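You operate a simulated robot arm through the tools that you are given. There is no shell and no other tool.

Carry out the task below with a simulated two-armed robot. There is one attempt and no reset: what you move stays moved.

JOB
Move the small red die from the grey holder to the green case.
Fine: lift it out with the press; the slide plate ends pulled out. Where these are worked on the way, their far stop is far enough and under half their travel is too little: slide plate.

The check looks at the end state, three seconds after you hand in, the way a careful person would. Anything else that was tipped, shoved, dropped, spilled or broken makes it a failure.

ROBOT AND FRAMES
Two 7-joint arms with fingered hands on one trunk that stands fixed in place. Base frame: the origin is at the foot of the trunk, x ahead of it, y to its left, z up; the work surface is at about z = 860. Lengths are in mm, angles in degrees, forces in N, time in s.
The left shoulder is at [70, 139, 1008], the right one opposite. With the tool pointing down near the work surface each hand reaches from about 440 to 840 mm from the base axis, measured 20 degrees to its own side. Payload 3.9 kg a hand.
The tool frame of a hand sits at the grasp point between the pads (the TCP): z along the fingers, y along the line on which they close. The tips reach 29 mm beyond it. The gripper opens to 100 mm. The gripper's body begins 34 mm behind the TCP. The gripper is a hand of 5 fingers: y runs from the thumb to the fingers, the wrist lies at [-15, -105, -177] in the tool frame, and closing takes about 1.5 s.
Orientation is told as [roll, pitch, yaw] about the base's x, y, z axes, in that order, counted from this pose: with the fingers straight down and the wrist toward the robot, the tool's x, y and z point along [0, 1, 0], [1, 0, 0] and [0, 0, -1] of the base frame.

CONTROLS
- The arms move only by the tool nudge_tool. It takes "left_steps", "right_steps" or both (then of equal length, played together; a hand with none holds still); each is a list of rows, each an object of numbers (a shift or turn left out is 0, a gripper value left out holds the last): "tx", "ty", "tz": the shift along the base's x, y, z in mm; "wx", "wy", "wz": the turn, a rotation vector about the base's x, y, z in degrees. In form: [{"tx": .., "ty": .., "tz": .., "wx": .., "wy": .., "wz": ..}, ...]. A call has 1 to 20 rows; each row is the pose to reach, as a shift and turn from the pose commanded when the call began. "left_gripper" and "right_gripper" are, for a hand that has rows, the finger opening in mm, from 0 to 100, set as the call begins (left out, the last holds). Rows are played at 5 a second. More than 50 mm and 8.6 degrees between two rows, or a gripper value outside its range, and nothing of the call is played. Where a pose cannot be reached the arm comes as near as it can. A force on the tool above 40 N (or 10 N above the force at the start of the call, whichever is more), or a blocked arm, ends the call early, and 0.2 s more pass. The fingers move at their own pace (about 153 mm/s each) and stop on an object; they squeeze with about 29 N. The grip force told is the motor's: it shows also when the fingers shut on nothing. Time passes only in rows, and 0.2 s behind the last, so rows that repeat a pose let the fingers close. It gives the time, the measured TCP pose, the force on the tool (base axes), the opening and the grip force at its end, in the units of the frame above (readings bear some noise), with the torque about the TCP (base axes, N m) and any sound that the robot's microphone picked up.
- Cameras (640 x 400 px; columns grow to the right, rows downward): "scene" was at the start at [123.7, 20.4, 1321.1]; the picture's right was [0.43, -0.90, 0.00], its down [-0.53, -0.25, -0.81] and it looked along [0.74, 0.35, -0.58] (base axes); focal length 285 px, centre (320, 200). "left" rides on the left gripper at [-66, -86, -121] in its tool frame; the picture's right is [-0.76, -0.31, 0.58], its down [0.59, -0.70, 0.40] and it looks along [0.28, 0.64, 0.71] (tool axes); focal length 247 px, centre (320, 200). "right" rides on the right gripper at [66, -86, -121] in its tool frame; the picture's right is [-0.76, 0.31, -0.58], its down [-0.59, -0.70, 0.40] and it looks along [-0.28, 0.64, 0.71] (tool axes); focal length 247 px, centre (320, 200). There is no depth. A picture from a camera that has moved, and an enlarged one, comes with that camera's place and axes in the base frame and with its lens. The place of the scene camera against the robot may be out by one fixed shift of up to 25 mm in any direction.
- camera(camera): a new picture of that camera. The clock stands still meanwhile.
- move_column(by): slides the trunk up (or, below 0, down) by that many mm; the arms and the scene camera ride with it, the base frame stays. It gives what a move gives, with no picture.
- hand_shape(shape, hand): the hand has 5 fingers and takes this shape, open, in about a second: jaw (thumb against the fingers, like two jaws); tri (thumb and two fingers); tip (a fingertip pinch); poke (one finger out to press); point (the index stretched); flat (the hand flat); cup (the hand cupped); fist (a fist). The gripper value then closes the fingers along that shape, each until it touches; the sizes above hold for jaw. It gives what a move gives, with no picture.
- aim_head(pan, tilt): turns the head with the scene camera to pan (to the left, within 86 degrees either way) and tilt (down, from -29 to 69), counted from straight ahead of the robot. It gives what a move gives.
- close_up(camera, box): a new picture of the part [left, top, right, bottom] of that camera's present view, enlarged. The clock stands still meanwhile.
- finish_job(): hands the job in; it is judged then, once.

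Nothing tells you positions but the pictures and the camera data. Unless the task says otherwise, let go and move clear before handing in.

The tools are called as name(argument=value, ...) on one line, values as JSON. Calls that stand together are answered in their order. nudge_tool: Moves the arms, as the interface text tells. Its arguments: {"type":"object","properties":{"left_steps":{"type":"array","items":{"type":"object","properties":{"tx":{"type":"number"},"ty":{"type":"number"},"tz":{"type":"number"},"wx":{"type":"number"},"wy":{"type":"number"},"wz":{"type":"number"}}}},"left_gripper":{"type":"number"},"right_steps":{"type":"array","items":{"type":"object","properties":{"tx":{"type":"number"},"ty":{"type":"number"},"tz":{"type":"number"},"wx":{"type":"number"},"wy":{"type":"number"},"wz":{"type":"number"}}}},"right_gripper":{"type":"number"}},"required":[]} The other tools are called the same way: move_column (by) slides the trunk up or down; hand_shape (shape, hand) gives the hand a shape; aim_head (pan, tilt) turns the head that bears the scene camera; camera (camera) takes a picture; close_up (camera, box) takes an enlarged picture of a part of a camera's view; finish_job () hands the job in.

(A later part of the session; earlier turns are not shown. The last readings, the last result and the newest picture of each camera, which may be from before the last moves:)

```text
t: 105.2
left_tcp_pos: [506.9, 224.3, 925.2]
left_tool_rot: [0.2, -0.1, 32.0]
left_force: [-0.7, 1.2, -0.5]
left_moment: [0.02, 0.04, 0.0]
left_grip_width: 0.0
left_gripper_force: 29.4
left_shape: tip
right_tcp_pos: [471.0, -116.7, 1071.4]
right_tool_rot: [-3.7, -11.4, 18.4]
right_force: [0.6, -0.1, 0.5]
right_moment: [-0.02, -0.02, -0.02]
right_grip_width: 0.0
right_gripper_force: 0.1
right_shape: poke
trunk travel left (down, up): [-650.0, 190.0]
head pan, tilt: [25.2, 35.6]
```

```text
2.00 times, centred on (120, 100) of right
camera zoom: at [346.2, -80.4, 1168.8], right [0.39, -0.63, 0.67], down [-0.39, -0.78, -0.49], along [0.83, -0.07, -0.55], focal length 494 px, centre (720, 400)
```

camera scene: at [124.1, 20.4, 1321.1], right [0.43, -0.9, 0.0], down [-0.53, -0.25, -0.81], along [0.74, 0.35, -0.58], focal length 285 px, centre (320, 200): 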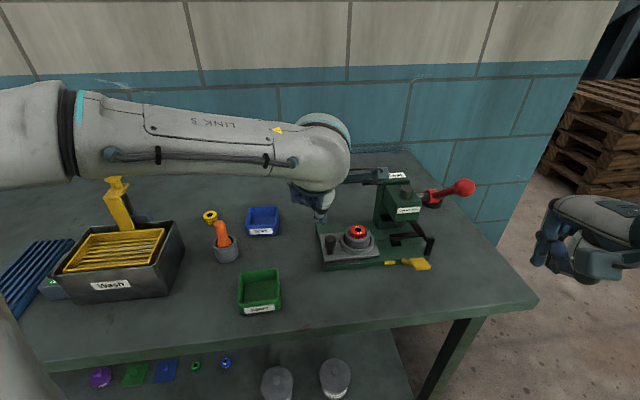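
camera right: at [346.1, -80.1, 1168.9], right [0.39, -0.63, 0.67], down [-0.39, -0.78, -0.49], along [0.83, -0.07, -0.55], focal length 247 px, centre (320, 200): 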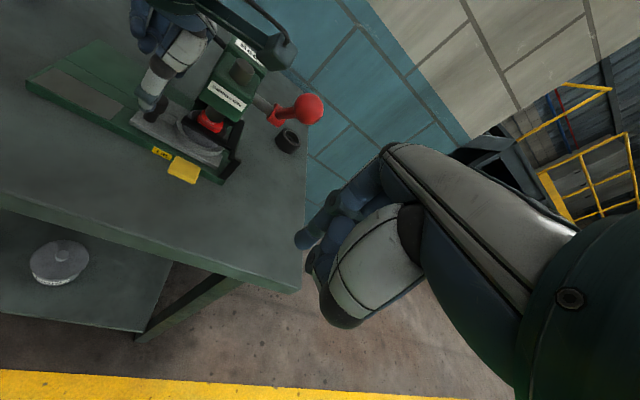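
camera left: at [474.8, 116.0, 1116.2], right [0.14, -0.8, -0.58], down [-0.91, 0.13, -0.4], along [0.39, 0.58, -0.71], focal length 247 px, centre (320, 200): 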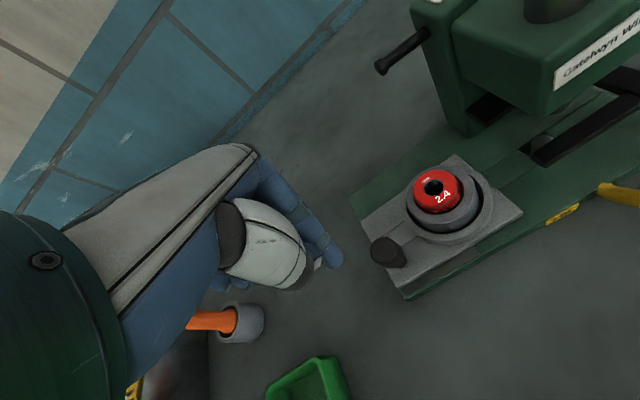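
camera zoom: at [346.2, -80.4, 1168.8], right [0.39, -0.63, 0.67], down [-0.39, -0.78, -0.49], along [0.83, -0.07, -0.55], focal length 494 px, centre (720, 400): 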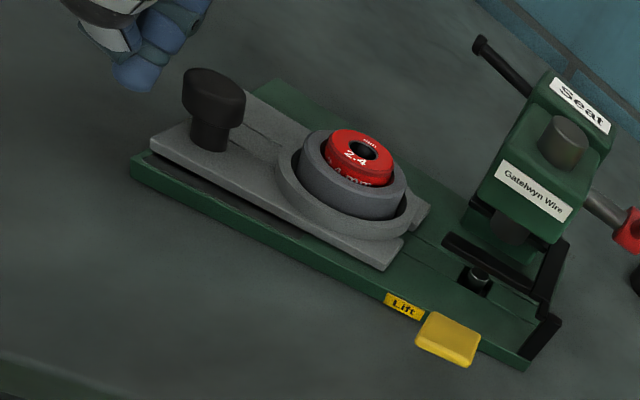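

Aligned directly behind the knob. I'll push along the slide about 92 mm in 6 mm rows, then finish gently to the stop.

nudge_tool(left_steps=[{"tx": 3.2, "ty": -5.05}, {"tx": 6.5, "ty": -10.1}, {"tx": 9.7, "ty": -15.2}, {"tx": 13.0, "ty": -20.2}, {"tx": 16.2, "ty": -25.3}, {"tx": 19.4, "ty": -30.3}, {"tx": 22.7, "ty": -35.4}, {"tx": 25.9, "ty": -40.4}, {"tx": 29.2, "ty": -45.5}, {"tx": 32.4, "ty": -50.5}, {"tx": 35.6, "ty": -55.6}, {"tx": 38.9, "ty": -60.6}, {"tx": 42.1, "ty": -65.7}, {"tx": 45.4, "ty": -70.7}, {"tx": 48.6, "ty": -75.8}])

close_up(camera="right", box=[0, 0, 240, 200])

camera(camera="left")

```text
t: 108.4
left_tcp_pos: [556.4, 148.8, 926.3]
left_tool_rot: [0.2, 0.0, 32.0]
left_force: [-0.1, 0.0, -1.4]
left_moment: [0.0, -0.01, -0.04]
left_grip_width: 0.0
left_gripper_force: 29.1
left_shape: tip
right_tcp_pos: [471.7, -115.4, 1071.2]
right_tool_rot: [-3.7, -11.4, 18.5]
right_force: [-0.2, -1.2, -0.1]
right_moment: [0.01, -0.01, 0.01]
right_grip_width: 0.0
right_gripper_force: 0.1
right_shape: poke
trunk travel left (down, up): [-650.0, 190.0]
head pan, tilt: [25.2, 35.6]
```

```text
2.00 times, centred on (120, 100) of right
camera zoom: at [346.1, -80.1, 1168.9], right [0.39, -0.63, 0.67], down [-0.39, -0.78, -0.49], along [0.83, -0.07, -0.55], focal length 494 px, centre (720, 400)
```

zoom: 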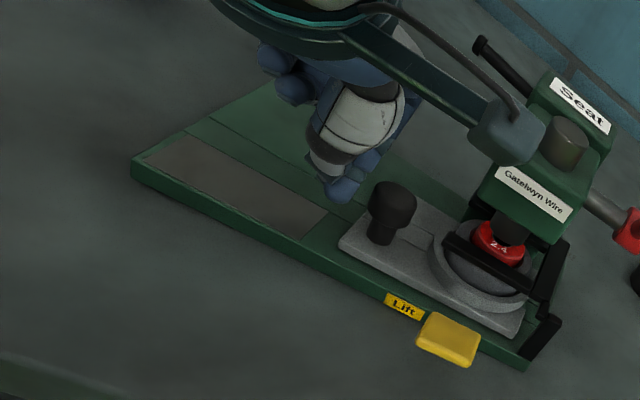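

```text
taken
camera left: at [518.7, 46.1, 1047.3], right [0.14, -0.8, -0.58], down [-0.91, 0.13, -0.4], along [0.39, 0.58, -0.71], focal length 247 px, centre (320, 200)
```

left: 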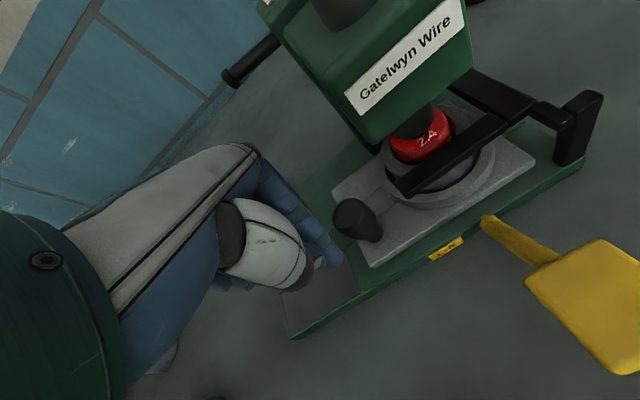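

The plate is nearly in, with the die under the ram. I'll push the last millimetres to the stop.

nudge_tool(left_steps=[{"tx": 1.6, "ty": -2.5}, {"tx": 3.2, "ty": -5}, {"tx": 4.3, "ty": -6.7}, {"tx": 5.4, "ty": -8.4}])

close_up(camera="right", box=[0, 0, 240, 200])

```text
t: 109.4
left_tcp_pos: [561.1, 141.7, 924.9]
left_tool_rot: [0.1, -0.1, 31.9]
left_force: [-3.6, 4.5, 0.8]
left_moment: [-0.01, -0.01, -0.01]
left_grip_width: 0.1
left_gripper_force: 29.1
left_shape: tip
right_tcp_pos: [470.8, -114.7, 1072.0]
right_tool_rot: [-3.8, -11.4, 18.4]
right_force: [-0.2, 0.2, 0.3]
right_moment: [-0.02, -0.02, 0.03]
right_grip_width: 0.0
right_gripper_force: 0.1
right_shape: poke
trunk travel left (down, up): [-650.0, 190.0]
head pan, tilt: [25.2, 35.6]
```

```text
2.00 times, centred on (120, 100) of right
camera zoom: at [345.3, -78.8, 1169.3], right [0.39, -0.62, 0.67], down [-0.39, -0.78, -0.49], along [0.83, -0.07, -0.55], focal length 494 px, centre (720, 400)
```

zoom: 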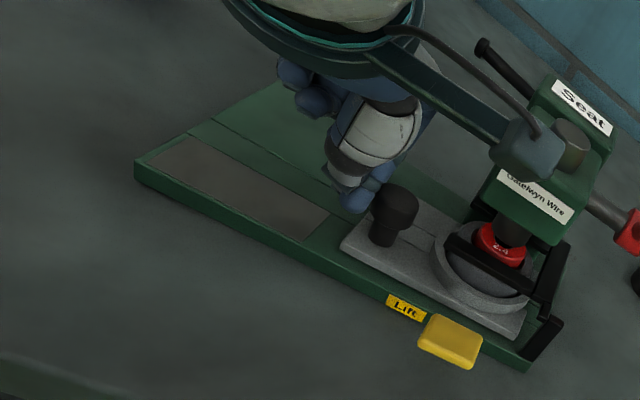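

The plate is against the far stop. I'll add a final nudge, then retreat the left hand the way it came and park it to the left.

nudge_tool(left_steps=[{"tx": 0.8, "ty": -1.3}, {"tx": -6, "ty": 9}, {"tx": -12, "ty": 18}, {"tx": -14, "ty": 22, "tz": 35}, {"tx": -18, "ty": 35, "tz": 70}, {"tx": -25, "ty": 60, "tz": 100}, {"tx": -35, "ty": 90, "tz": 130}, {"tx": -47, "ty": 120, "tz": 155}, {"tx": -60, "ty": 150, "tz": 180}, {"tx": -75, "ty": 180, "tz": 200}, {"tx": -90, "ty": 200, "tz": 220}])

nudge_tool(right_steps=[{"tx": 6, "ty": 35, "tz": -15}, {"tx": 12, "ty": 75, "tz": -30}, {"tx": 20, "ty": 110, "tz": -50}, {"tx": 30, "ty": 125, "tz": -70}, {"tx": 50, "ty": 129, "tz": -86}])

camera(camera="scene")

close_up(camera="right", box=[190, 100, 370, 300])

```text
t: 111.8
left_tcp_pos: [471.4, 342.3, 1145.0]
left_tool_rot: [0.2, -0.1, 32.0]
left_force: [0.0, 0.2, 0.6]
left_moment: [0.0, -0.03, -0.02]
left_grip_width: 0.2
left_gripper_force: 29.1
left_shape: tip
right_tcp_pos: [469.5, -116.7, 1071.9]
right_tool_rot: [-3.8, -11.4, 18.4]
right_force: [-0.4, 0.4, 0.7]
right_moment: [0.01, -0.02, 0.02]
right_grip_width: 0.0
right_gripper_force: 0.1
right_shape: poke
trunk travel left (down, up): [-650.0, 190.0]
head pan, tilt: [25.2, 35.6]
```

```text
t: 113.0
left_tcp_pos: [472.5, 340.9, 1143.5]
left_tool_rot: [0.1, 0.0, 32.1]
left_force: [0.0, 0.1, 0.2]
left_moment: [0.05, -0.01, -0.02]
left_grip_width: 0.0
left_gripper_force: 28.9
left_shape: tip
right_tcp_pos: [523.1, 13.2, 983.7]
right_tool_rot: [-3.7, -11.4, 18.4]
right_force: [-0.4, -0.5, -0.6]
right_moment: [0.03, 0.03, 0.04]
right_grip_width: 0.0
right_gripper_force: 0.0
right_shape: poke
trunk travel left (down, up): [-650.0, 190.0]
head pan, tilt: [25.2, 35.6]
```

```text
taken
camera scene: at [124.9, 20.6, 1321.0], right [0.43, -0.9, 0.0], down [-0.53, -0.25, -0.81], along [0.74, 0.35, -0.58], focal length 285 px, centre (320, 200)
```

scene: 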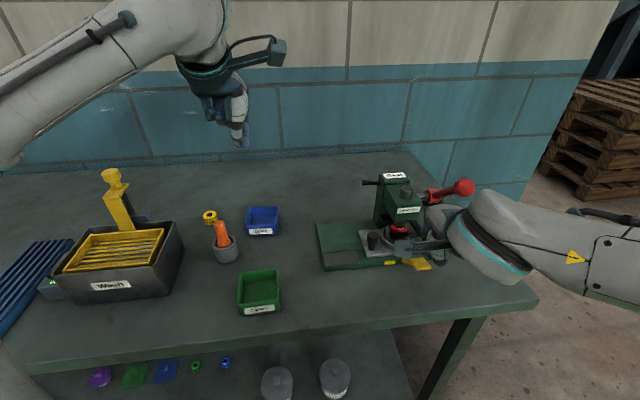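

```text
2.00 times, centred on (280, 200) of right
camera zoom: at [398.5, 49.4, 1080.7], right [0.4, -0.62, 0.67], down [-0.39, -0.78, -0.49], along [0.83, -0.07, -0.55], focal length 494 px, centre (400, 200)
```

zoom: 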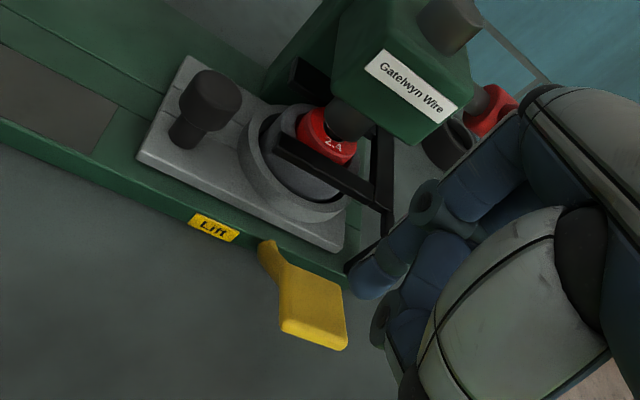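

Right hand is back over the pad. I'll press again along the same arc.

nudge_tool(right_steps=[{"tx": -1, "ty": 0, "tz": -8}, {"tx": -2, "ty": 0, "tz": -16}, {"tx": -3, "ty": -0.5, "tz": -24}, {"tx": -5, "ty": -2, "tz": -32}, {"tx": -8, "ty": -4, "tz": -40}, {"tx": -10, "ty": -5, "tz": -48}, {"tx": -12, "ty": -6.5, "tz": -56}, {"tx": -13, "ty": -7.5, "tz": -64}, {"tx": -14, "ty": -8, "tz": -72}, {"tx": -14, "ty": -8.5, "tz": -78}])

close_up(camera="scene", box=[380, 200, 430, 250])

close_up(camera="right", box=[270, 50, 350, 130])

close_up(camera="right", box=[190, 100, 370, 300])

```text
t: 115.2
left_tcp_pos: [471.0, 340.7, 1145.5]
left_tool_rot: [0.2, -0.2, 31.9]
left_force: [-0.1, -0.2, -0.8]
left_moment: [0.0, 0.01, 0.02]
left_grip_width: 0.1
left_gripper_force: 28.7
left_shape: tip
right_tcp_pos: [507.8, 2.2, 907.1]
right_tool_rot: [-3.9, -11.6, 18.4]
right_force: [-1.3, 0.4, 12.9]
right_moment: [-0.06, -0.01, -0.02]
right_grip_width: 0.0
right_gripper_force: 0.1
right_shape: poke
trunk travel left (down, up): [-650.0, 190.0]
head pan, tilt: [25.2, 35.6]
```

```text
8.00 times, centred on (405, 225) of scene
camera zoom: at [122.3, 20.4, 1321.4], right [0.43, -0.9, 0.0], down [-0.53, -0.25, -0.81], along [0.74, 0.35, -0.58], focal length 2282 px, centre (-360, 0)
```

zoom: 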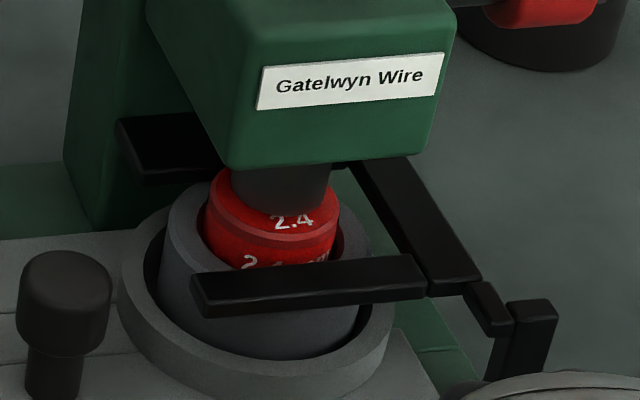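

```text
5.00 times, centred on (310, 90) of right
camera zoom: at [383.3, 39.4, 1004.2], right [0.39, -0.62, 0.67], down [-0.39, -0.78, -0.49], along [0.83, -0.07, -0.55], focal length 1235 px, centre (370, 750)
```

zoom: 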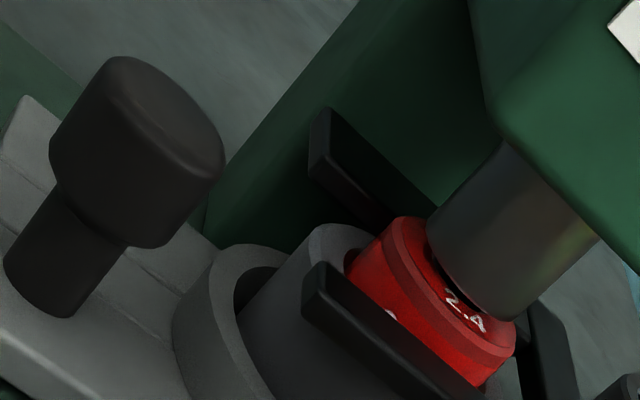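

```text
2.00 times, centred on (280, 200) of right
camera zoom: at [383.3, 39.4, 1004.2], right [0.39, -0.62, 0.67], down [-0.39, -0.78, -0.49], along [0.83, -0.07, -0.55], focal length 494 px, centre (400, 200)
```

zoom: 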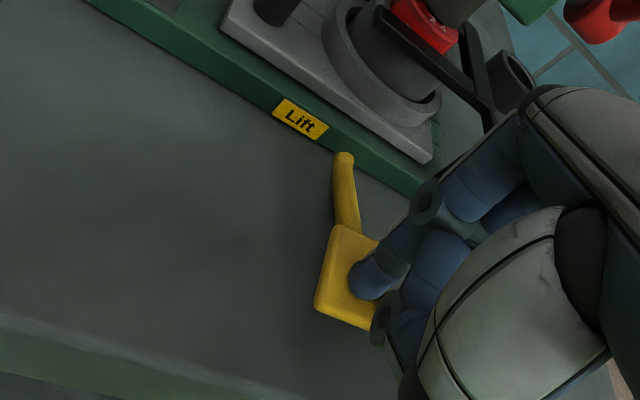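

The die is up near the ram again. I'll press a bit further this time to see whether there's more stroke before a stop.

nudge_tool(right_steps=[{"tz": -2}, {"tz": -4}, {"tz": -6}, {"tz": -8}, {"tz": -10}])

close_up(camera="scene", box=[380, 200, 430, 250])

close_up(camera="right", box=[270, 40, 350, 120])

```text
t: 116.3
left_tcp_pos: [469.5, 340.0, 1146.7]
left_tool_rot: [0.1, -0.2, 32.0]
left_force: [0.3, -0.1, 0.2]
left_moment: [0.01, 0.01, -0.01]
left_grip_width: 0.0
left_gripper_force: 28.4
left_shape: tip
right_tcp_pos: [510.8, 4.1, 905.3]
right_tool_rot: [-3.7, -12.5, 18.2]
right_force: [-7.8, -4.1, 19.2]
right_moment: [-0.14, 0.13, -0.02]
right_grip_width: 0.2
right_gripper_force: 0.1
right_shape: poke
trunk travel left (down, up): [-650.0, 190.0]
head pan, tilt: [25.2, 35.6]
stopped in row 5 (right hand): the force on the tool passed its limit at 42 N (the readings are from after the stop); the commanded pose is now the measured one
```

```text
8.00 times, centred on (405, 225) of scene
camera zoom: at [120.6, 19.5, 1321.2], right [0.43, -0.9, 0.0], down [-0.52, -0.25, -0.81], along [0.74, 0.35, -0.58], focal length 2282 px, centre (-360, 0)
```

zoom: 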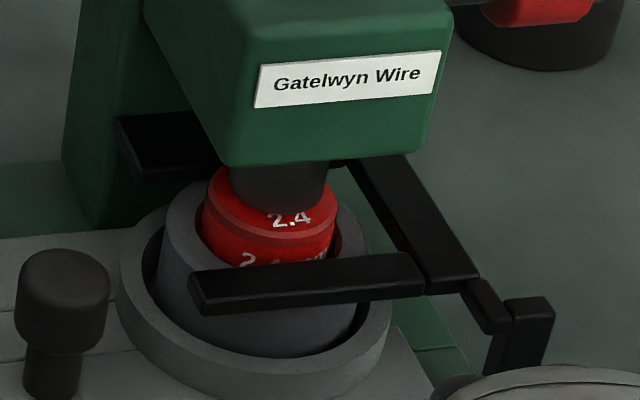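

```text
5.00 times, centred on (310, 80) of right
camera zoom: at [384.6, 40.3, 1001.3], right [0.38, -0.63, 0.68], down [-0.39, -0.77, -0.5], along [0.84, -0.07, -0.54], focal length 1235 px, centre (370, 800)
```

zoom: 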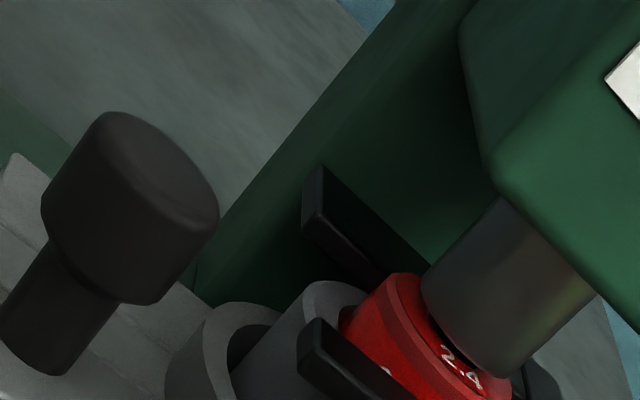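

The lever is on its end stop, so that is the full lift. I'll release slowly and withdraw the right hand.

nudge_tool(right_steps=[{"tz": 3}, {"tz": 6}, {"tz": 9}, {"tz": 12}, {"tz": 16}, {"tz": 20}, {"tz": 26}, {"tz": 34}, {"tz": 44}, {"tz": 56}, {"tz": 75}])

nudge_tool(right_steps=[{"tx": -10, "ty": -30, "tz": 20}, {"tx": -20, "ty": -65, "tz": 45}, {"tx": -30, "ty": -95, "tz": 70}, {"tx": -40, "ty": -120, "tz": 90}])

close_up(camera="scene", box=[380, 200, 430, 250])

close_up(camera="right", box=[60, 40, 280, 220])

```text
t: 118.7
left_tcp_pos: [471.5, 341.7, 1143.8]
left_tool_rot: [0.1, -0.1, 32.0]
left_force: [0.2, -0.7, 0.2]
left_moment: [0.01, 0.0, -0.01]
left_grip_width: 0.0
left_gripper_force: 29.3
left_shape: tip
right_tcp_pos: [511.7, 3.9, 978.4]
right_tool_rot: [-3.8, -12.0, 18.2]
right_force: [0.2, 1.0, 0.2]
right_moment: [-0.01, 0.0, 0.01]
right_grip_width: 0.0
right_gripper_force: 0.1
right_shape: poke
trunk travel left (down, up): [-650.0, 190.0]
head pan, tilt: [25.2, 35.6]
```

```text
t: 119.7
left_tcp_pos: [471.7, 341.0, 1144.9]
left_tool_rot: [0.1, 0.0, 32.0]
left_force: [-0.3, 0.0, 0.0]
left_moment: [0.0, 0.01, -0.01]
left_grip_width: 0.1
left_gripper_force: 29.3
left_shape: tip
right_tcp_pos: [469.9, -118.7, 1065.3]
right_tool_rot: [-3.7, -12.1, 18.3]
right_force: [-0.4, 0.6, -0.5]
right_moment: [-0.01, 0.01, 0.02]
right_grip_width: 0.0
right_gripper_force: 0.0
right_shape: poke
trunk travel left (down, up): [-650.0, 190.0]
head pan, tilt: [25.2, 35.6]
```

```text
8.00 times, centred on (405, 225) of scene
camera zoom: at [123.3, 19.2, 1321.2], right [0.43, -0.9, 0.0], down [-0.53, -0.25, -0.81], along [0.74, 0.35, -0.58], focal length 2282 px, centre (-360, 0)
```

zoom: 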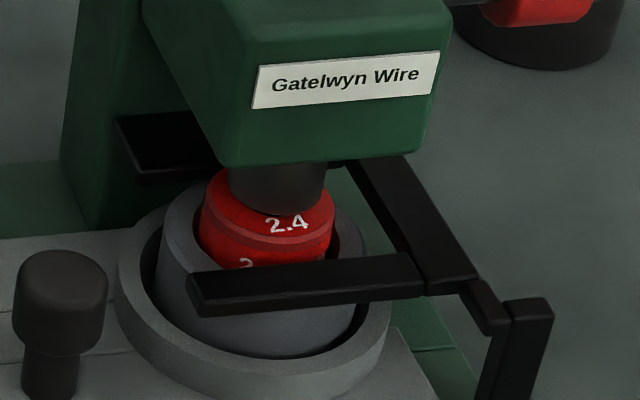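

```text
2.22 times, centred on (170, 130) of right
camera zoom: at [344.0, -82.4, 1162.8], right [0.39, -0.63, 0.67], down [-0.39, -0.78, -0.5], along [0.84, -0.07, -0.54], focal length 549 px, centre (653, 356)
```

zoom: 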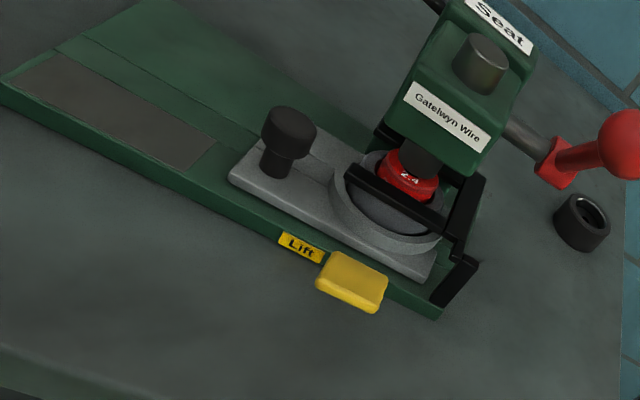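

The die stays up again. Now the left hand goes to the knob, pinch open, to pull the plate out.

nudge_tool(left_steps=[{"tx": 16, "ty": -36, "tz": -5}, {"tx": 33, "ty": -72, "tz": -15}, {"tx": 50, "ty": -108, "tz": -35}, {"tx": 66, "ty": -144, "tz": -60}, {"tx": 82, "ty": -178, "tz": -90}, {"tx": 94, "ty": -206, "tz": -120}, {"tx": 101, "ty": -221, "tz": -155}, {"tx": 101, "ty": -221, "tz": -176}], left_gripper=70)

camera(camera="left")

camera(camera="scene")

```text
t: 121.5
left_tcp_pos: [572.0, 120.5, 967.3]
left_tool_rot: [0.1, -0.1, 32.0]
left_force: [0.2, -0.9, 0.8]
left_moment: [0.0, -0.03, 0.03]
left_grip_width: 69.7
left_gripper_force: 0.0
left_shape: tip
right_tcp_pos: [469.1, -117.2, 1066.0]
right_tool_rot: [-3.6, -12.0, 18.3]
right_force: [0.6, 0.4, -1.7]
right_moment: [0.01, -0.01, -0.03]
right_grip_width: 0.2
right_gripper_force: 0.1
right_shape: poke
trunk travel left (down, up): [-650.0, 190.0]
head pan, tilt: [25.2, 35.6]
```

```text
taken
camera left: at [533.2, 18.1, 1089.0], right [0.14, -0.8, -0.58], down [-0.91, 0.13, -0.4], along [0.39, 0.58, -0.71], focal length 247 px, centre (320, 200)
```

left: 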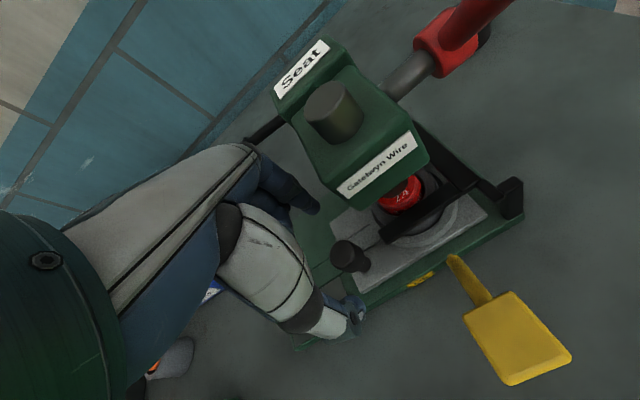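

```text
taken
camera scene: at [123.9, 20.3, 1321.1], right [0.43, -0.9, 0.0], down [-0.53, -0.25, -0.81], along [0.74, 0.35, -0.58], focal length 285 px, centre (320, 200)
```

scene: 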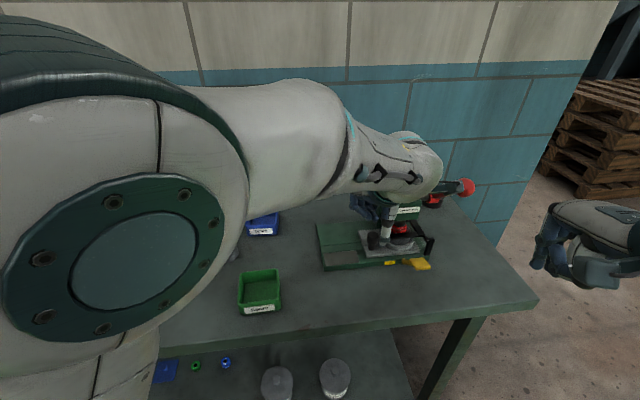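

This is nearly the same view as on the earlier successful grip, so I'll repeat that approach: shift, descend and close.

nudge_tool(left_steps=[{"tx": 2, "ty": -2, "tz": -10}, {"tx": 2, "ty": -3, "tz": -20}, {"tx": 2, "ty": -3, "tz": -30}, {"tx": 2, "ty": -3, "tz": -40}, {"tx": 2, "ty": -3, "tz": -46}])

close_up(camera="left", box=[220, 120, 460, 360])

```text
t: 122.7
left_tcp_pos: [575.4, 118.4, 921.8]
left_tool_rot: [0.2, -0.1, 31.9]
left_force: [0.3, 0.3, 0.2]
left_moment: [-0.02, 0.0, 0.01]
left_grip_width: 69.7
left_gripper_force: 0.1
left_shape: tip
right_tcp_pos: [470.4, -117.4, 1066.7]
right_tool_rot: [-3.7, -12.0, 18.3]
right_force: [-0.7, -0.2, -0.4]
right_moment: [-0.01, -0.01, -0.02]
right_grip_width: 0.3
right_gripper_force: 0.0
right_shape: poke
trunk travel left (down, up): [-650.0, 190.0]
head pan, tilt: [25.2, 35.6]
```

```text
1.67 times, centred on (340, 240) of left
camera zoom: at [536.7, 16.1, 1043.7], right [0.14, -0.8, -0.58], down [-0.91, 0.13, -0.4], along [0.39, 0.58, -0.71], focal length 412 px, centre (287, 133)
```

zoom: 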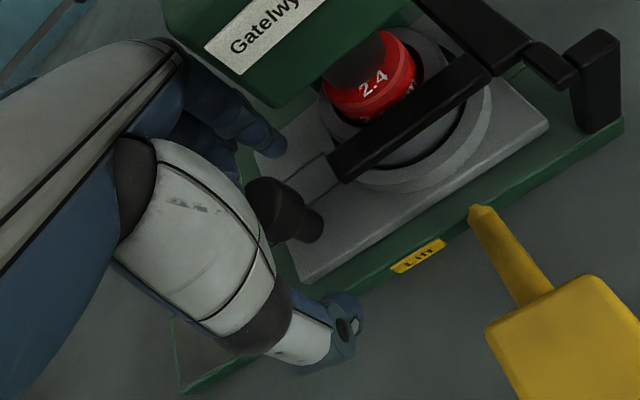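

nudge_tool(left_steps=[{}, {}, {}, {}, {}, {}], left_gripper=5)

nudge_tool(left_steps=[{"tx": -2.2, "ty": 3.4}, {"tx": -4.3, "ty": 6.7}, {"tx": -6.5, "ty": 10.1}, {"tx": -8.6, "ty": 13.5}, {"tx": -10.8, "ty": 16.8}, {"tx": -13, "ty": 20.2}, {"tx": -15.1, "ty": 23.6}, {"tx": -17.3, "ty": 26.9}])

close_up(camera="right", box=[60, 20, 280, 200])

```text
t: 124.1
left_tcp_pos: [576.1, 118.3, 921.5]
left_tool_rot: [0.2, -0.1, 31.9]
left_force: [1.1, -2.1, -10.2]
left_moment: [-0.04, -0.05, 0.0]
left_grip_width: 13.0
left_gripper_force: 29.1
left_shape: tip
right_tcp_pos: [470.7, -116.9, 1065.9]
right_tool_rot: [-3.7, -11.8, 18.3]
right_force: [-0.3, 0.7, 1.1]
right_moment: [0.0, -0.02, -0.02]
right_grip_width: 0.0
right_gripper_force: 0.0
right_shape: poke
trunk travel left (down, up): [-650.0, 190.0]
head pan, tilt: [25.2, 35.6]
```

```text
t: 125.9
left_tcp_pos: [559.9, 145.8, 920.3]
left_tool_rot: [-0.4, 0.5, 32.2]
left_force: [-1.9, -0.7, -13.5]
left_moment: [0.0, 0.0, 0.02]
left_grip_width: 12.1
left_gripper_force: 28.8
left_shape: tip
right_tcp_pos: [471.7, -117.3, 1065.6]
right_tool_rot: [-3.7, -11.9, 18.2]
right_force: [-0.5, -0.8, -0.3]
right_moment: [-0.02, -0.02, 0.0]
right_grip_width: 0.1
right_gripper_force: 0.0
right_shape: poke
trunk travel left (down, up): [-650.0, 190.0]
head pan, tilt: [25.2, 35.6]
```

```text
2.22 times, centred on (170, 110) of right
camera zoom: at [346.1, -80.9, 1162.3], right [0.39, -0.63, 0.67], down [-0.39, -0.78, -0.5], along [0.83, -0.07, -0.55], focal length 549 px, centre (653, 400)
```

zoom: 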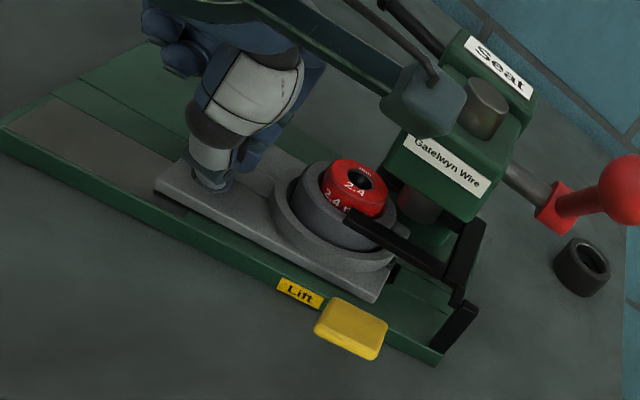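

The plate is following, so I'll keep pulling toward the outer stop.

nudge_tool(left_steps=[{"tx": -2.7, "ty": 4.2}, {"tx": -5.4, "ty": 8.4}, {"tx": -8.1, "ty": 12.6}, {"tx": -10.8, "ty": 16.8}, {"tx": -13.5, "ty": 21}, {"tx": -16.2, "ty": 25.2}, {"tx": -18.9, "ty": 29.4}, {"tx": -21.6, "ty": 33.6}, {"tx": -24.3, "ty": 37.8}])

nudge_tool(left_steps=[{"tx": -1.6, "ty": 2.5}, {"tx": -3.2, "ty": 5}, {"tx": -4.8, "ty": 7.5}, {"tx": -6.4, "ty": 10}])

close_up(camera="right", box=[0, 0, 240, 200])

camera(camera="left")

```text
t: 127.9
left_tcp_pos: [533.7, 182.3, 921.9]
left_tool_rot: [0.2, 0.0, 31.8]
left_force: [-0.9, -0.8, -17.2]
left_moment: [-0.04, -0.04, -0.04]
left_grip_width: 11.1
left_gripper_force: 28.6
left_shape: tip
right_tcp_pos: [472.1, -115.3, 1066.6]
right_tool_rot: [-3.9, -11.9, 18.3]
right_force: [-0.5, 0.6, 0.0]
right_moment: [0.01, -0.01, -0.02]
right_grip_width: 0.1
right_gripper_force: 0.0
right_shape: poke
trunk travel left (down, up): [-650.0, 190.0]
head pan, tilt: [25.2, 35.6]
```

```text
t: 128.9
left_tcp_pos: [527.6, 192.0, 921.2]
left_tool_rot: [0.1, 0.1, 31.9]
left_force: [2.3, -3.6, -19.2]
left_moment: [-0.1, -0.02, -0.03]
left_grip_width: 10.8
left_gripper_force: 28.9
left_shape: tip
right_tcp_pos: [472.8, -116.8, 1065.4]
right_tool_rot: [-3.7, -11.8, 18.4]
right_force: [-1.0, -0.1, 0.7]
right_moment: [0.0, 0.0, 0.0]
right_grip_width: 0.0
right_gripper_force: 0.1
right_shape: poke
trunk travel left (down, up): [-650.0, 190.0]
head pan, tilt: [25.2, 35.6]
```

```text
2.00 times, centred on (120, 100) of right
camera zoom: at [347.2, -81.2, 1161.8], right [0.39, -0.63, 0.67], down [-0.39, -0.78, -0.5], along [0.83, -0.07, -0.55], focal length 494 px, centre (720, 400)
```

zoom: 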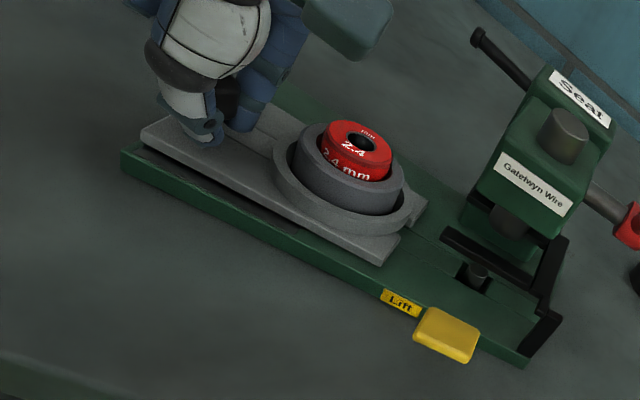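

```text
taken
camera left: at [489.8, 89.6, 1042.8], right [0.14, -0.8, -0.58], down [-0.91, 0.13, -0.4], along [0.39, 0.58, -0.71], focal length 247 px, centre (320, 200)
```

left: 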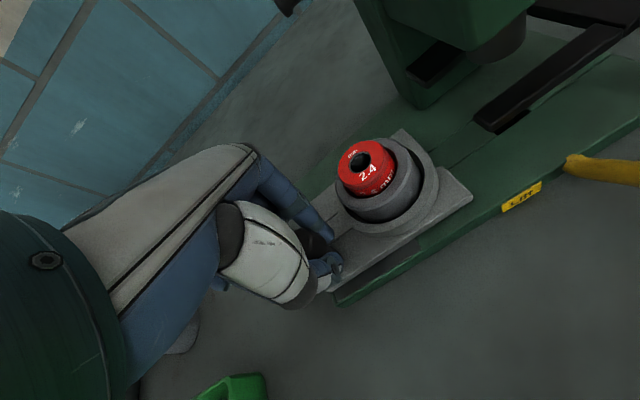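

A little more, to make sure it sits on the stop.

nudge_tool(left_steps=[{"tx": -1.1, "ty": 1.7}, {"tx": -2.2, "ty": 3.4}])

nudge_tool(left_steps=[{"tx": 1.5, "ty": -2.5}, {"tx": 1.5, "ty": -2.5}])

nudge_tool(left_steps=[{}, {}, {}, {"tz": 15}, {"tz": 30}, {"tz": 60}, {"tz": 85}], left_gripper=70)

close_up(camera="scene", box=[310, 200, 390, 275])

camera(camera="left")

```text
t: 129.5
left_tcp_pos: [529.1, 193.7, 921.1]
left_tool_rot: [0.0, -0.1, 31.9]
left_force: [7.4, -11.5, -17.1]
left_moment: [-0.17, -0.18, -0.11]
left_grip_width: 10.9
left_gripper_force: 29.1
left_shape: tip
right_tcp_pos: [472.9, -118.4, 1064.2]
right_tool_rot: [-3.6, -11.8, 18.2]
right_force: [0.6, -0.5, 0.3]
right_moment: [0.0, 0.03, 0.02]
right_grip_width: 0.0
right_gripper_force: 0.0
right_shape: poke
trunk travel left (down, up): [-650.0, 190.0]
head pan, tilt: [25.2, 35.6]
```

```text
t: 130.1
left_tcp_pos: [527.9, 192.8, 920.9]
left_tool_rot: [0.2, 0.0, 31.9]
left_force: [3.7, -7.6, -15.3]
left_moment: [-0.15, -0.08, -0.14]
left_grip_width: 11.0
left_gripper_force: 29.2
left_shape: tip
right_tcp_pos: [473.0, -117.0, 1065.1]
right_tool_rot: [-3.6, -11.9, 18.3]
right_force: [0.4, 0.3, 0.6]
right_moment: [0.02, -0.04, -0.02]
right_grip_width: 0.2
right_gripper_force: 0.0
right_shape: poke
trunk travel left (down, up): [-650.0, 190.0]
head pan, tilt: [25.2, 35.6]
```

```text
t: 131.7
left_tcp_pos: [525.4, 194.7, 1006.8]
left_tool_rot: [0.1, -0.1, 31.9]
left_force: [0.4, 0.7, -1.0]
left_moment: [-0.04, 0.02, 0.04]
left_grip_width: 69.6
left_gripper_force: 0.2
left_shape: tip
right_tcp_pos: [469.9, -117.1, 1066.2]
right_tool_rot: [-3.8, -11.9, 18.3]
right_force: [-0.1, -0.9, 0.2]
right_moment: [-0.01, -0.02, 0.0]
right_grip_width: 0.0
right_gripper_force: 0.0
right_shape: poke
trunk travel left (down, up): [-650.0, 190.0]
head pan, tilt: [25.2, 35.6]
```

```text
5.33 times, centred on (350, 238) of scene
camera zoom: at [123.5, 20.6, 1321.1], right [0.43, -0.9, 0.0], down [-0.53, -0.25, -0.81], along [0.74, 0.35, -0.58], focal length 1521 px, centre (160, 0)
```

zoom: 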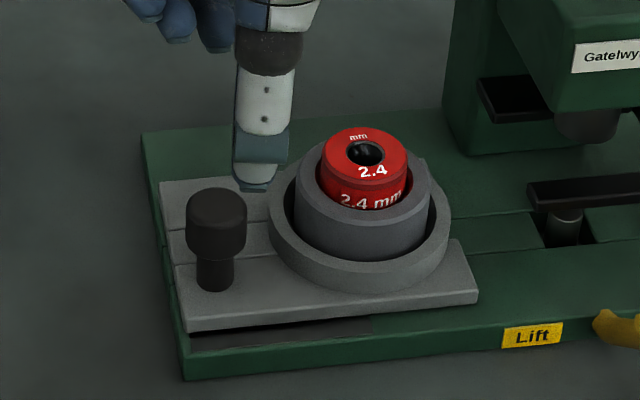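

```text
taken
camera left: at [486.8, 91.7, 1127.9], right [0.14, -0.8, -0.58], down [-0.91, 0.13, -0.4], along [0.39, 0.58, -0.71], focal length 247 px, centre (320, 200)
```

left: 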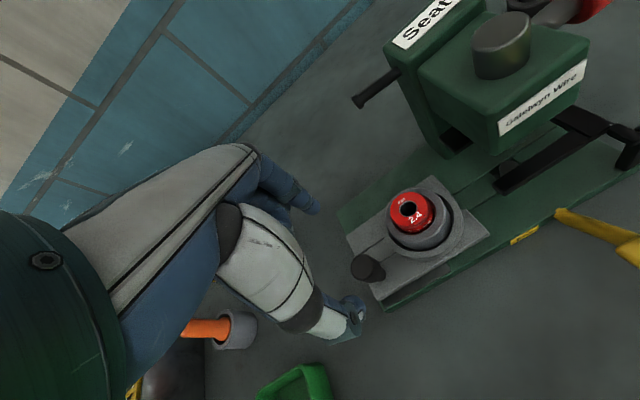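

The plate is on its stop and the die is proud about 13 mm again. For the grip I'll use the three-finger shape with a 6° tilt, which puts thumb and finger tips level: part-close to 34, sink to the rim, then squeeze.

hand_shape(hand="left", shape="tri")

nudge_tool(left_steps=[{"tx": 18, "ty": -12}, {"tx": 36, "ty": -24, "tz": -5}, {"tx": 53, "ty": -36, "tz": -10, "wx": -1.6, "wy": 2.5}, {"tx": 53, "ty": -36, "tz": -30, "wx": -3.2, "wy": 5.1}, {"tx": 53, "ty": -36, "tz": -50, "wx": -3.2, "wy": 5.1}], left_gripper=60)

nudge_tool(left_steps=[{}, {}], left_gripper=36)

close_up(camera="left", box=[260, 160, 400, 300])

close_up(camera="scene", box=[340, 205, 390, 255])

close_up(camera="right", box=[110, 40, 180, 110])

```text
t: 132.6
left_tcp_pos: [525.0, 193.8, 1006.3]
left_tool_rot: [0.1, -0.1, 32.0]
left_force: [-0.4, 0.3, -0.3]
left_moment: [0.02, 0.05, 0.01]
left_grip_width: 99.8
left_gripper_force: 0.1
left_shape: tri
right_tcp_pos: [470.5, -115.4, 1066.9]
right_tool_rot: [-3.7, -12.0, 18.3]
right_force: [-0.3, 0.9, -0.5]
right_moment: [-0.01, -0.03, -0.03]
right_grip_width: 0.0
right_gripper_force: 0.0
right_shape: poke
trunk travel left (down, up): [-650.0, 190.0]
head pan, tilt: [25.2, 35.6]
```

```text
t: 133.8
left_tcp_pos: [578.6, 155.4, 954.9]
left_tool_rot: [0.2, 5.9, 32.1]
left_force: [0.1, 0.2, 0.3]
left_moment: [0.02, -0.01, -0.01]
left_grip_width: 60.2
left_gripper_force: 0.0
left_shape: tri
right_tcp_pos: [469.9, -116.7, 1066.6]
right_tool_rot: [-3.6, -11.9, 18.3]
right_force: [0.2, 0.4, 1.3]
right_moment: [0.02, 0.0, -0.01]
right_grip_width: 0.0
right_gripper_force: 0.1
right_shape: poke
trunk travel left (down, up): [-650.0, 190.0]
head pan, tilt: [25.2, 35.6]
```

```text
t: 134.4
left_tcp_pos: [578.5, 155.2, 957.1]
left_tool_rot: [0.1, 5.9, 32.0]
left_force: [0.2, 0.1, 0.1]
left_moment: [0.02, 0.03, -0.02]
left_grip_width: 36.5
left_gripper_force: 0.0
left_shape: tri
right_tcp_pos: [470.9, -117.0, 1065.3]
right_tool_rot: [-3.7, -12.0, 18.3]
right_force: [0.6, -0.2, -0.4]
right_moment: [-0.03, 0.0, 0.0]
right_grip_width: 0.1
right_gripper_force: 0.0
right_shape: poke
trunk travel left (down, up): [-650.0, 190.0]
head pan, tilt: [25.2, 35.6]
```

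```text
2.86 times, centred on (330, 230) of left
camera zoom: at [550.9, 60.3, 1086.3], right [0.09, -0.83, -0.54], down [-0.94, 0.11, -0.32], along [0.33, 0.54, -0.77], focal length 706 px, centre (291, 114)
```

zoom: 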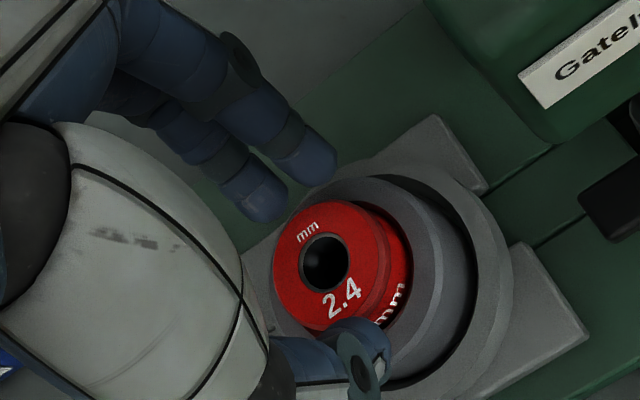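

```text
8.00 times, centred on (365, 230) of scene
camera zoom: at [123.7, 20.4, 1321.1], right [0.43, -0.9, 0.0], down [-0.53, -0.25, -0.81], along [0.74, 0.35, -0.58], focal length 2282 px, centre (-40, -40)
```

zoom: 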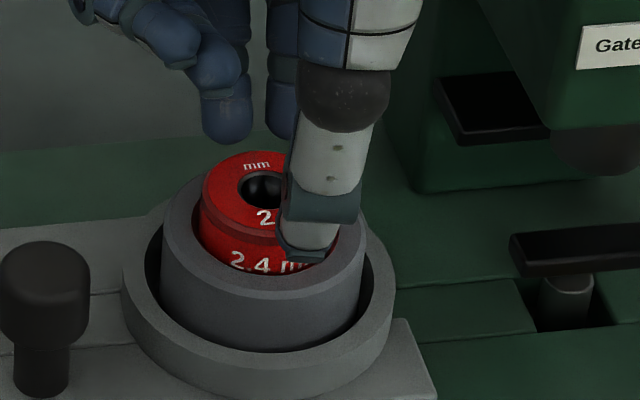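

```text
5.71 times, centred on (145, 75) of right
camera zoom: at [344.7, -81.1, 1162.7], right [0.39, -0.63, 0.68], down [-0.39, -0.78, -0.5], along [0.84, -0.07, -0.54], focal length 1411 px, centre (1320, 914)
```

zoom: 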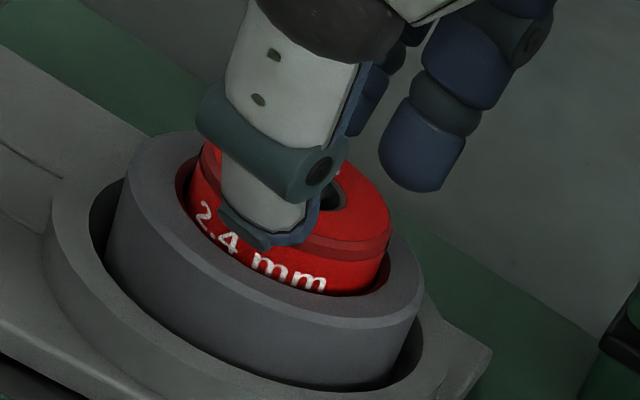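

By the hand camera the die is centred within 1 mm of the pinch line. I'll sink the tips toward the rim in small steps, watching for light contact.

nudge_tool(left_steps=[{"tz": -4}, {"tz": -8}, {"tz": -11}])

close_up(camera="scene", box=[340, 205, 390, 255])

close_up(camera="right", box=[110, 40, 180, 110])

```text
t: 135.2
left_tcp_pos: [578.9, 156.3, 946.5]
left_tool_rot: [0.0, 5.8, 32.0]
left_force: [1.0, 0.6, 5.9]
left_moment: [0.12, -0.16, 0.0]
left_grip_width: 36.9
left_gripper_force: 0.1
left_shape: tri
right_tcp_pos: [469.0, -116.8, 1065.9]
right_tool_rot: [-3.7, -12.0, 18.3]
right_force: [0.4, -0.3, -0.9]
right_moment: [0.0, 0.03, 0.02]
right_grip_width: 0.0
right_gripper_force: 0.1
right_shape: poke
trunk travel left (down, up): [-650.0, 190.0]
head pan, tilt: [25.2, 35.6]
```

```text
8.00 times, centred on (365, 230) of scene
camera zoom: at [123.0, 20.0, 1321.4], right [0.43, -0.9, 0.0], down [-0.53, -0.25, -0.81], along [0.74, 0.35, -0.58], focal length 2282 px, centre (-40, -40)
```

zoom: 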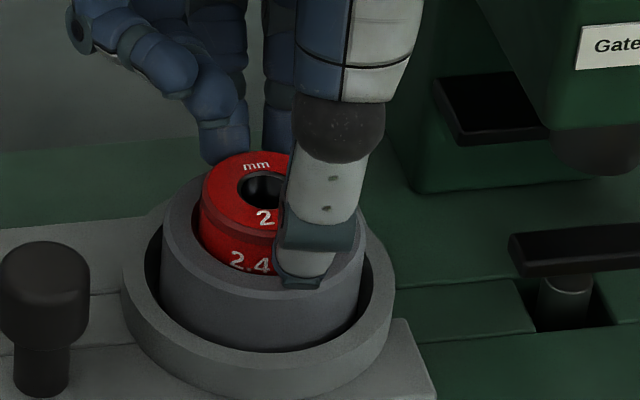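

```text
5.71 times, centred on (145, 75) of right
camera zoom: at [344.1, -81.4, 1163.0], right [0.39, -0.63, 0.68], down [-0.39, -0.77, -0.5], along [0.84, -0.07, -0.54], focal length 1411 px, centre (1320, 914)
```

zoom: 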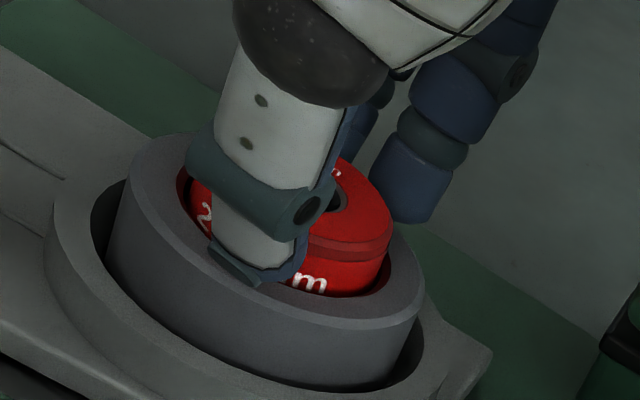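

The back fingers touch the rim lightly and the thumb tip is within about 1 mm of it, so everything is level. I'll ease up 1 mm and squeeze.

nudge_tool(left_steps=[{"tz": 1.2}, {"tz": 1.2}])

nudge_tool(left_steps=[{}, {}, {}], left_gripper=24)

close_up(camera="scene", box=[340, 205, 390, 255])

close_up(camera="right", box=[110, 40, 180, 110])

close_up(camera="left", box=[260, 160, 400, 300])

```text
t: 135.8
left_tcp_pos: [578.5, 155.6, 946.6]
left_tool_rot: [0.1, 5.8, 32.0]
left_force: [0.2, 0.2, 2.6]
left_moment: [0.05, -0.04, 0.0]
left_grip_width: 36.5
left_gripper_force: 0.1
left_shape: tri
right_tcp_pos: [470.8, -117.0, 1065.7]
right_tool_rot: [-3.6, -12.0, 18.3]
right_force: [-0.3, 0.1, -0.7]
right_moment: [-0.01, 0.02, -0.01]
right_grip_width: 0.2
right_gripper_force: 0.1
right_shape: poke
trunk travel left (down, up): [-650.0, 190.0]
head pan, tilt: [25.2, 35.6]
```

```text
t: 136.6
left_tcp_pos: [578.0, 155.7, 946.3]
left_tool_rot: [0.1, 5.8, 32.0]
left_force: [-0.7, -0.3, 3.7]
left_moment: [-0.04, 0.07, 0.02]
left_grip_width: 25.5
left_gripper_force: 29.3
left_shape: tri
right_tcp_pos: [469.5, -116.6, 1065.9]
right_tool_rot: [-3.7, -12.0, 18.3]
right_force: [0.2, 0.0, -0.1]
right_moment: [0.0, 0.01, -0.02]
right_grip_width: 0.0
right_gripper_force: 0.1
right_shape: poke
trunk travel left (down, up): [-650.0, 190.0]
head pan, tilt: [25.2, 35.6]
```

```text
8.00 times, centred on (365, 230) of scene
camera zoom: at [123.1, 20.0, 1321.2], right [0.43, -0.9, 0.0], down [-0.53, -0.25, -0.81], along [0.74, 0.35, -0.58], focal length 2282 px, centre (-40, -40)
```

zoom: 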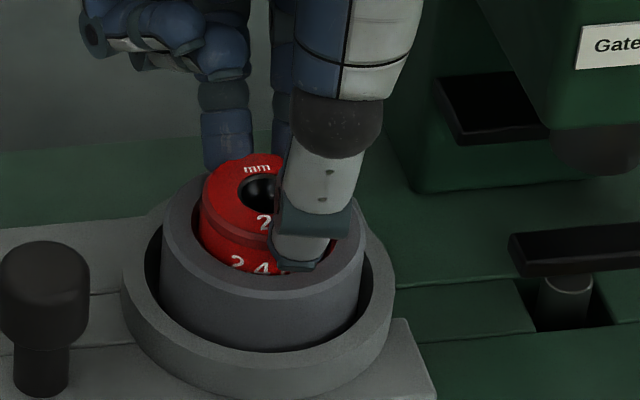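

```text
5.71 times, centred on (145, 75) of right
camera zoom: at [344.2, -81.4, 1162.9], right [0.39, -0.63, 0.68], down [-0.39, -0.78, -0.5], along [0.84, -0.07, -0.54], focal length 1411 px, centre (1320, 914)
```

zoom: 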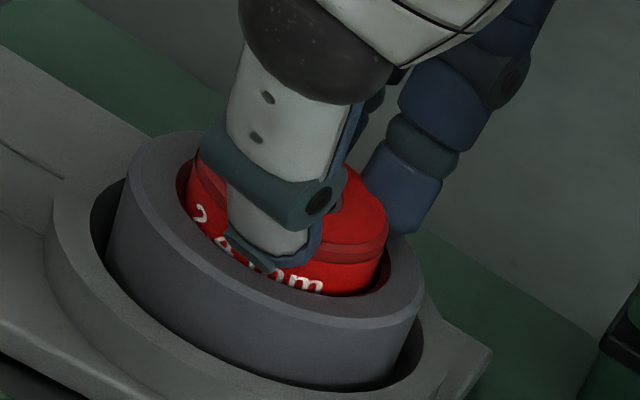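

```text
2.86 times, centred on (330, 230) of left
camera zoom: at [550.6, 60.0, 1077.6], right [0.09, -0.83, -0.54], down [-0.94, 0.11, -0.32], along [0.33, 0.54, -0.77], focal length 706 px, centre (291, 114)
```

zoom: 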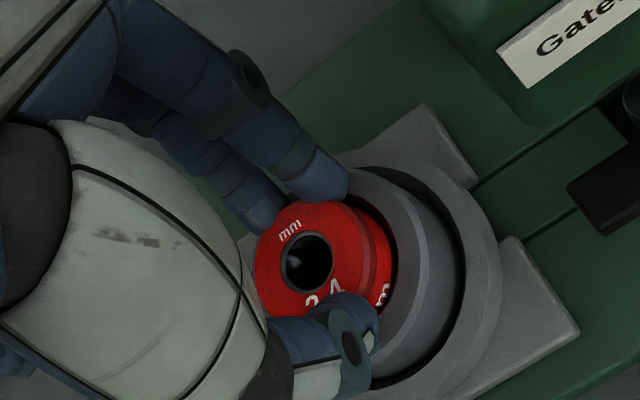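

This time the thumb and both fingers sit low on the die's wall and the grip holds at 25.5 mm. I'll lift slowly without changing the squeeze.

nudge_tool(left_steps=[{"tz": 1}, {"tz": 2}, {"tz": 3}, {"tz": 4}, {"tz": 5}, {"tz": 6}])

close_up(camera="scene", box=[340, 205, 390, 255])

close_up(camera="right", box=[110, 40, 180, 110])

close_up(camera="left", box=[260, 160, 400, 300])

```text
t: 138.0
left_tcp_pos: [578.6, 157.2, 954.1]
left_tool_rot: [0.1, 6.1, 32.0]
left_force: [0.0, -1.0, -2.0]
left_moment: [-0.03, 0.01, -0.01]
left_grip_width: 22.5
left_gripper_force: 29.5
left_shape: tri
right_tcp_pos: [470.7, -117.2, 1066.3]
right_tool_rot: [-3.7, -12.0, 18.3]
right_force: [0.0, -0.7, -0.8]
right_moment: [0.01, -0.01, -0.01]
right_grip_width: 0.2
right_gripper_force: 0.1
right_shape: poke
trunk travel left (down, up): [-650.0, 190.0]
head pan, tilt: [25.2, 35.6]
```

```text
8.00 times, centred on (365, 230) of scene
camera zoom: at [123.8, 20.2, 1321.1], right [0.43, -0.9, 0.0], down [-0.53, -0.25, -0.81], along [0.74, 0.35, -0.58], focal length 2282 px, centre (-40, -40)
```

zoom: 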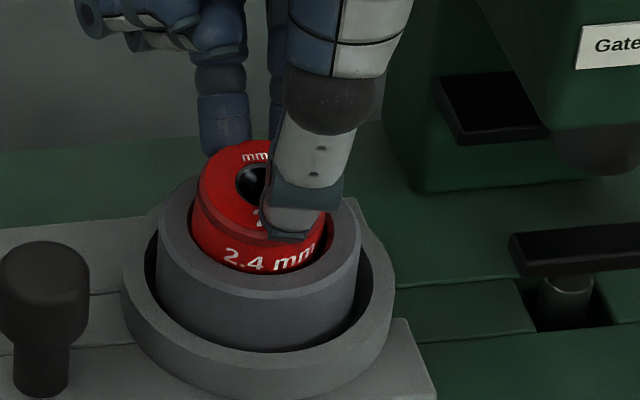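

```text
5.71 times, centred on (145, 75) of right
camera zoom: at [344.8, -81.3, 1162.7], right [0.39, -0.63, 0.68], down [-0.39, -0.78, -0.5], along [0.84, -0.07, -0.54], focal length 1411 px, centre (1320, 914)
```

zoom: 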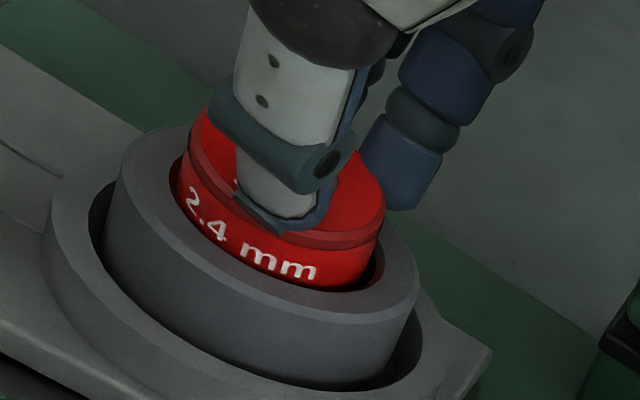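

```text
2.86 times, centred on (330, 230) of left
camera zoom: at [551.3, 61.8, 1083.1], right [0.09, -0.83, -0.54], down [-0.94, 0.11, -0.32], along [0.33, 0.54, -0.78], focal length 706 px, centre (291, 114)
```

zoom: 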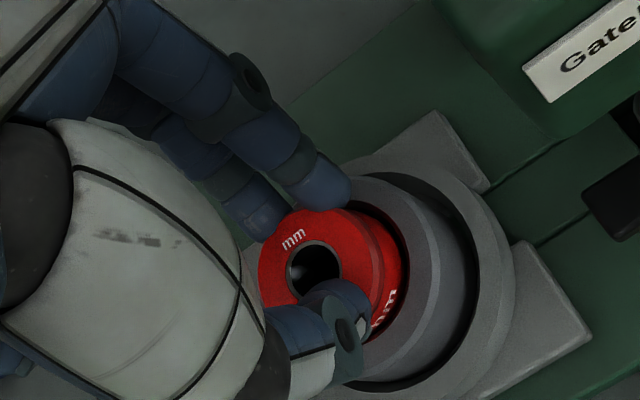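

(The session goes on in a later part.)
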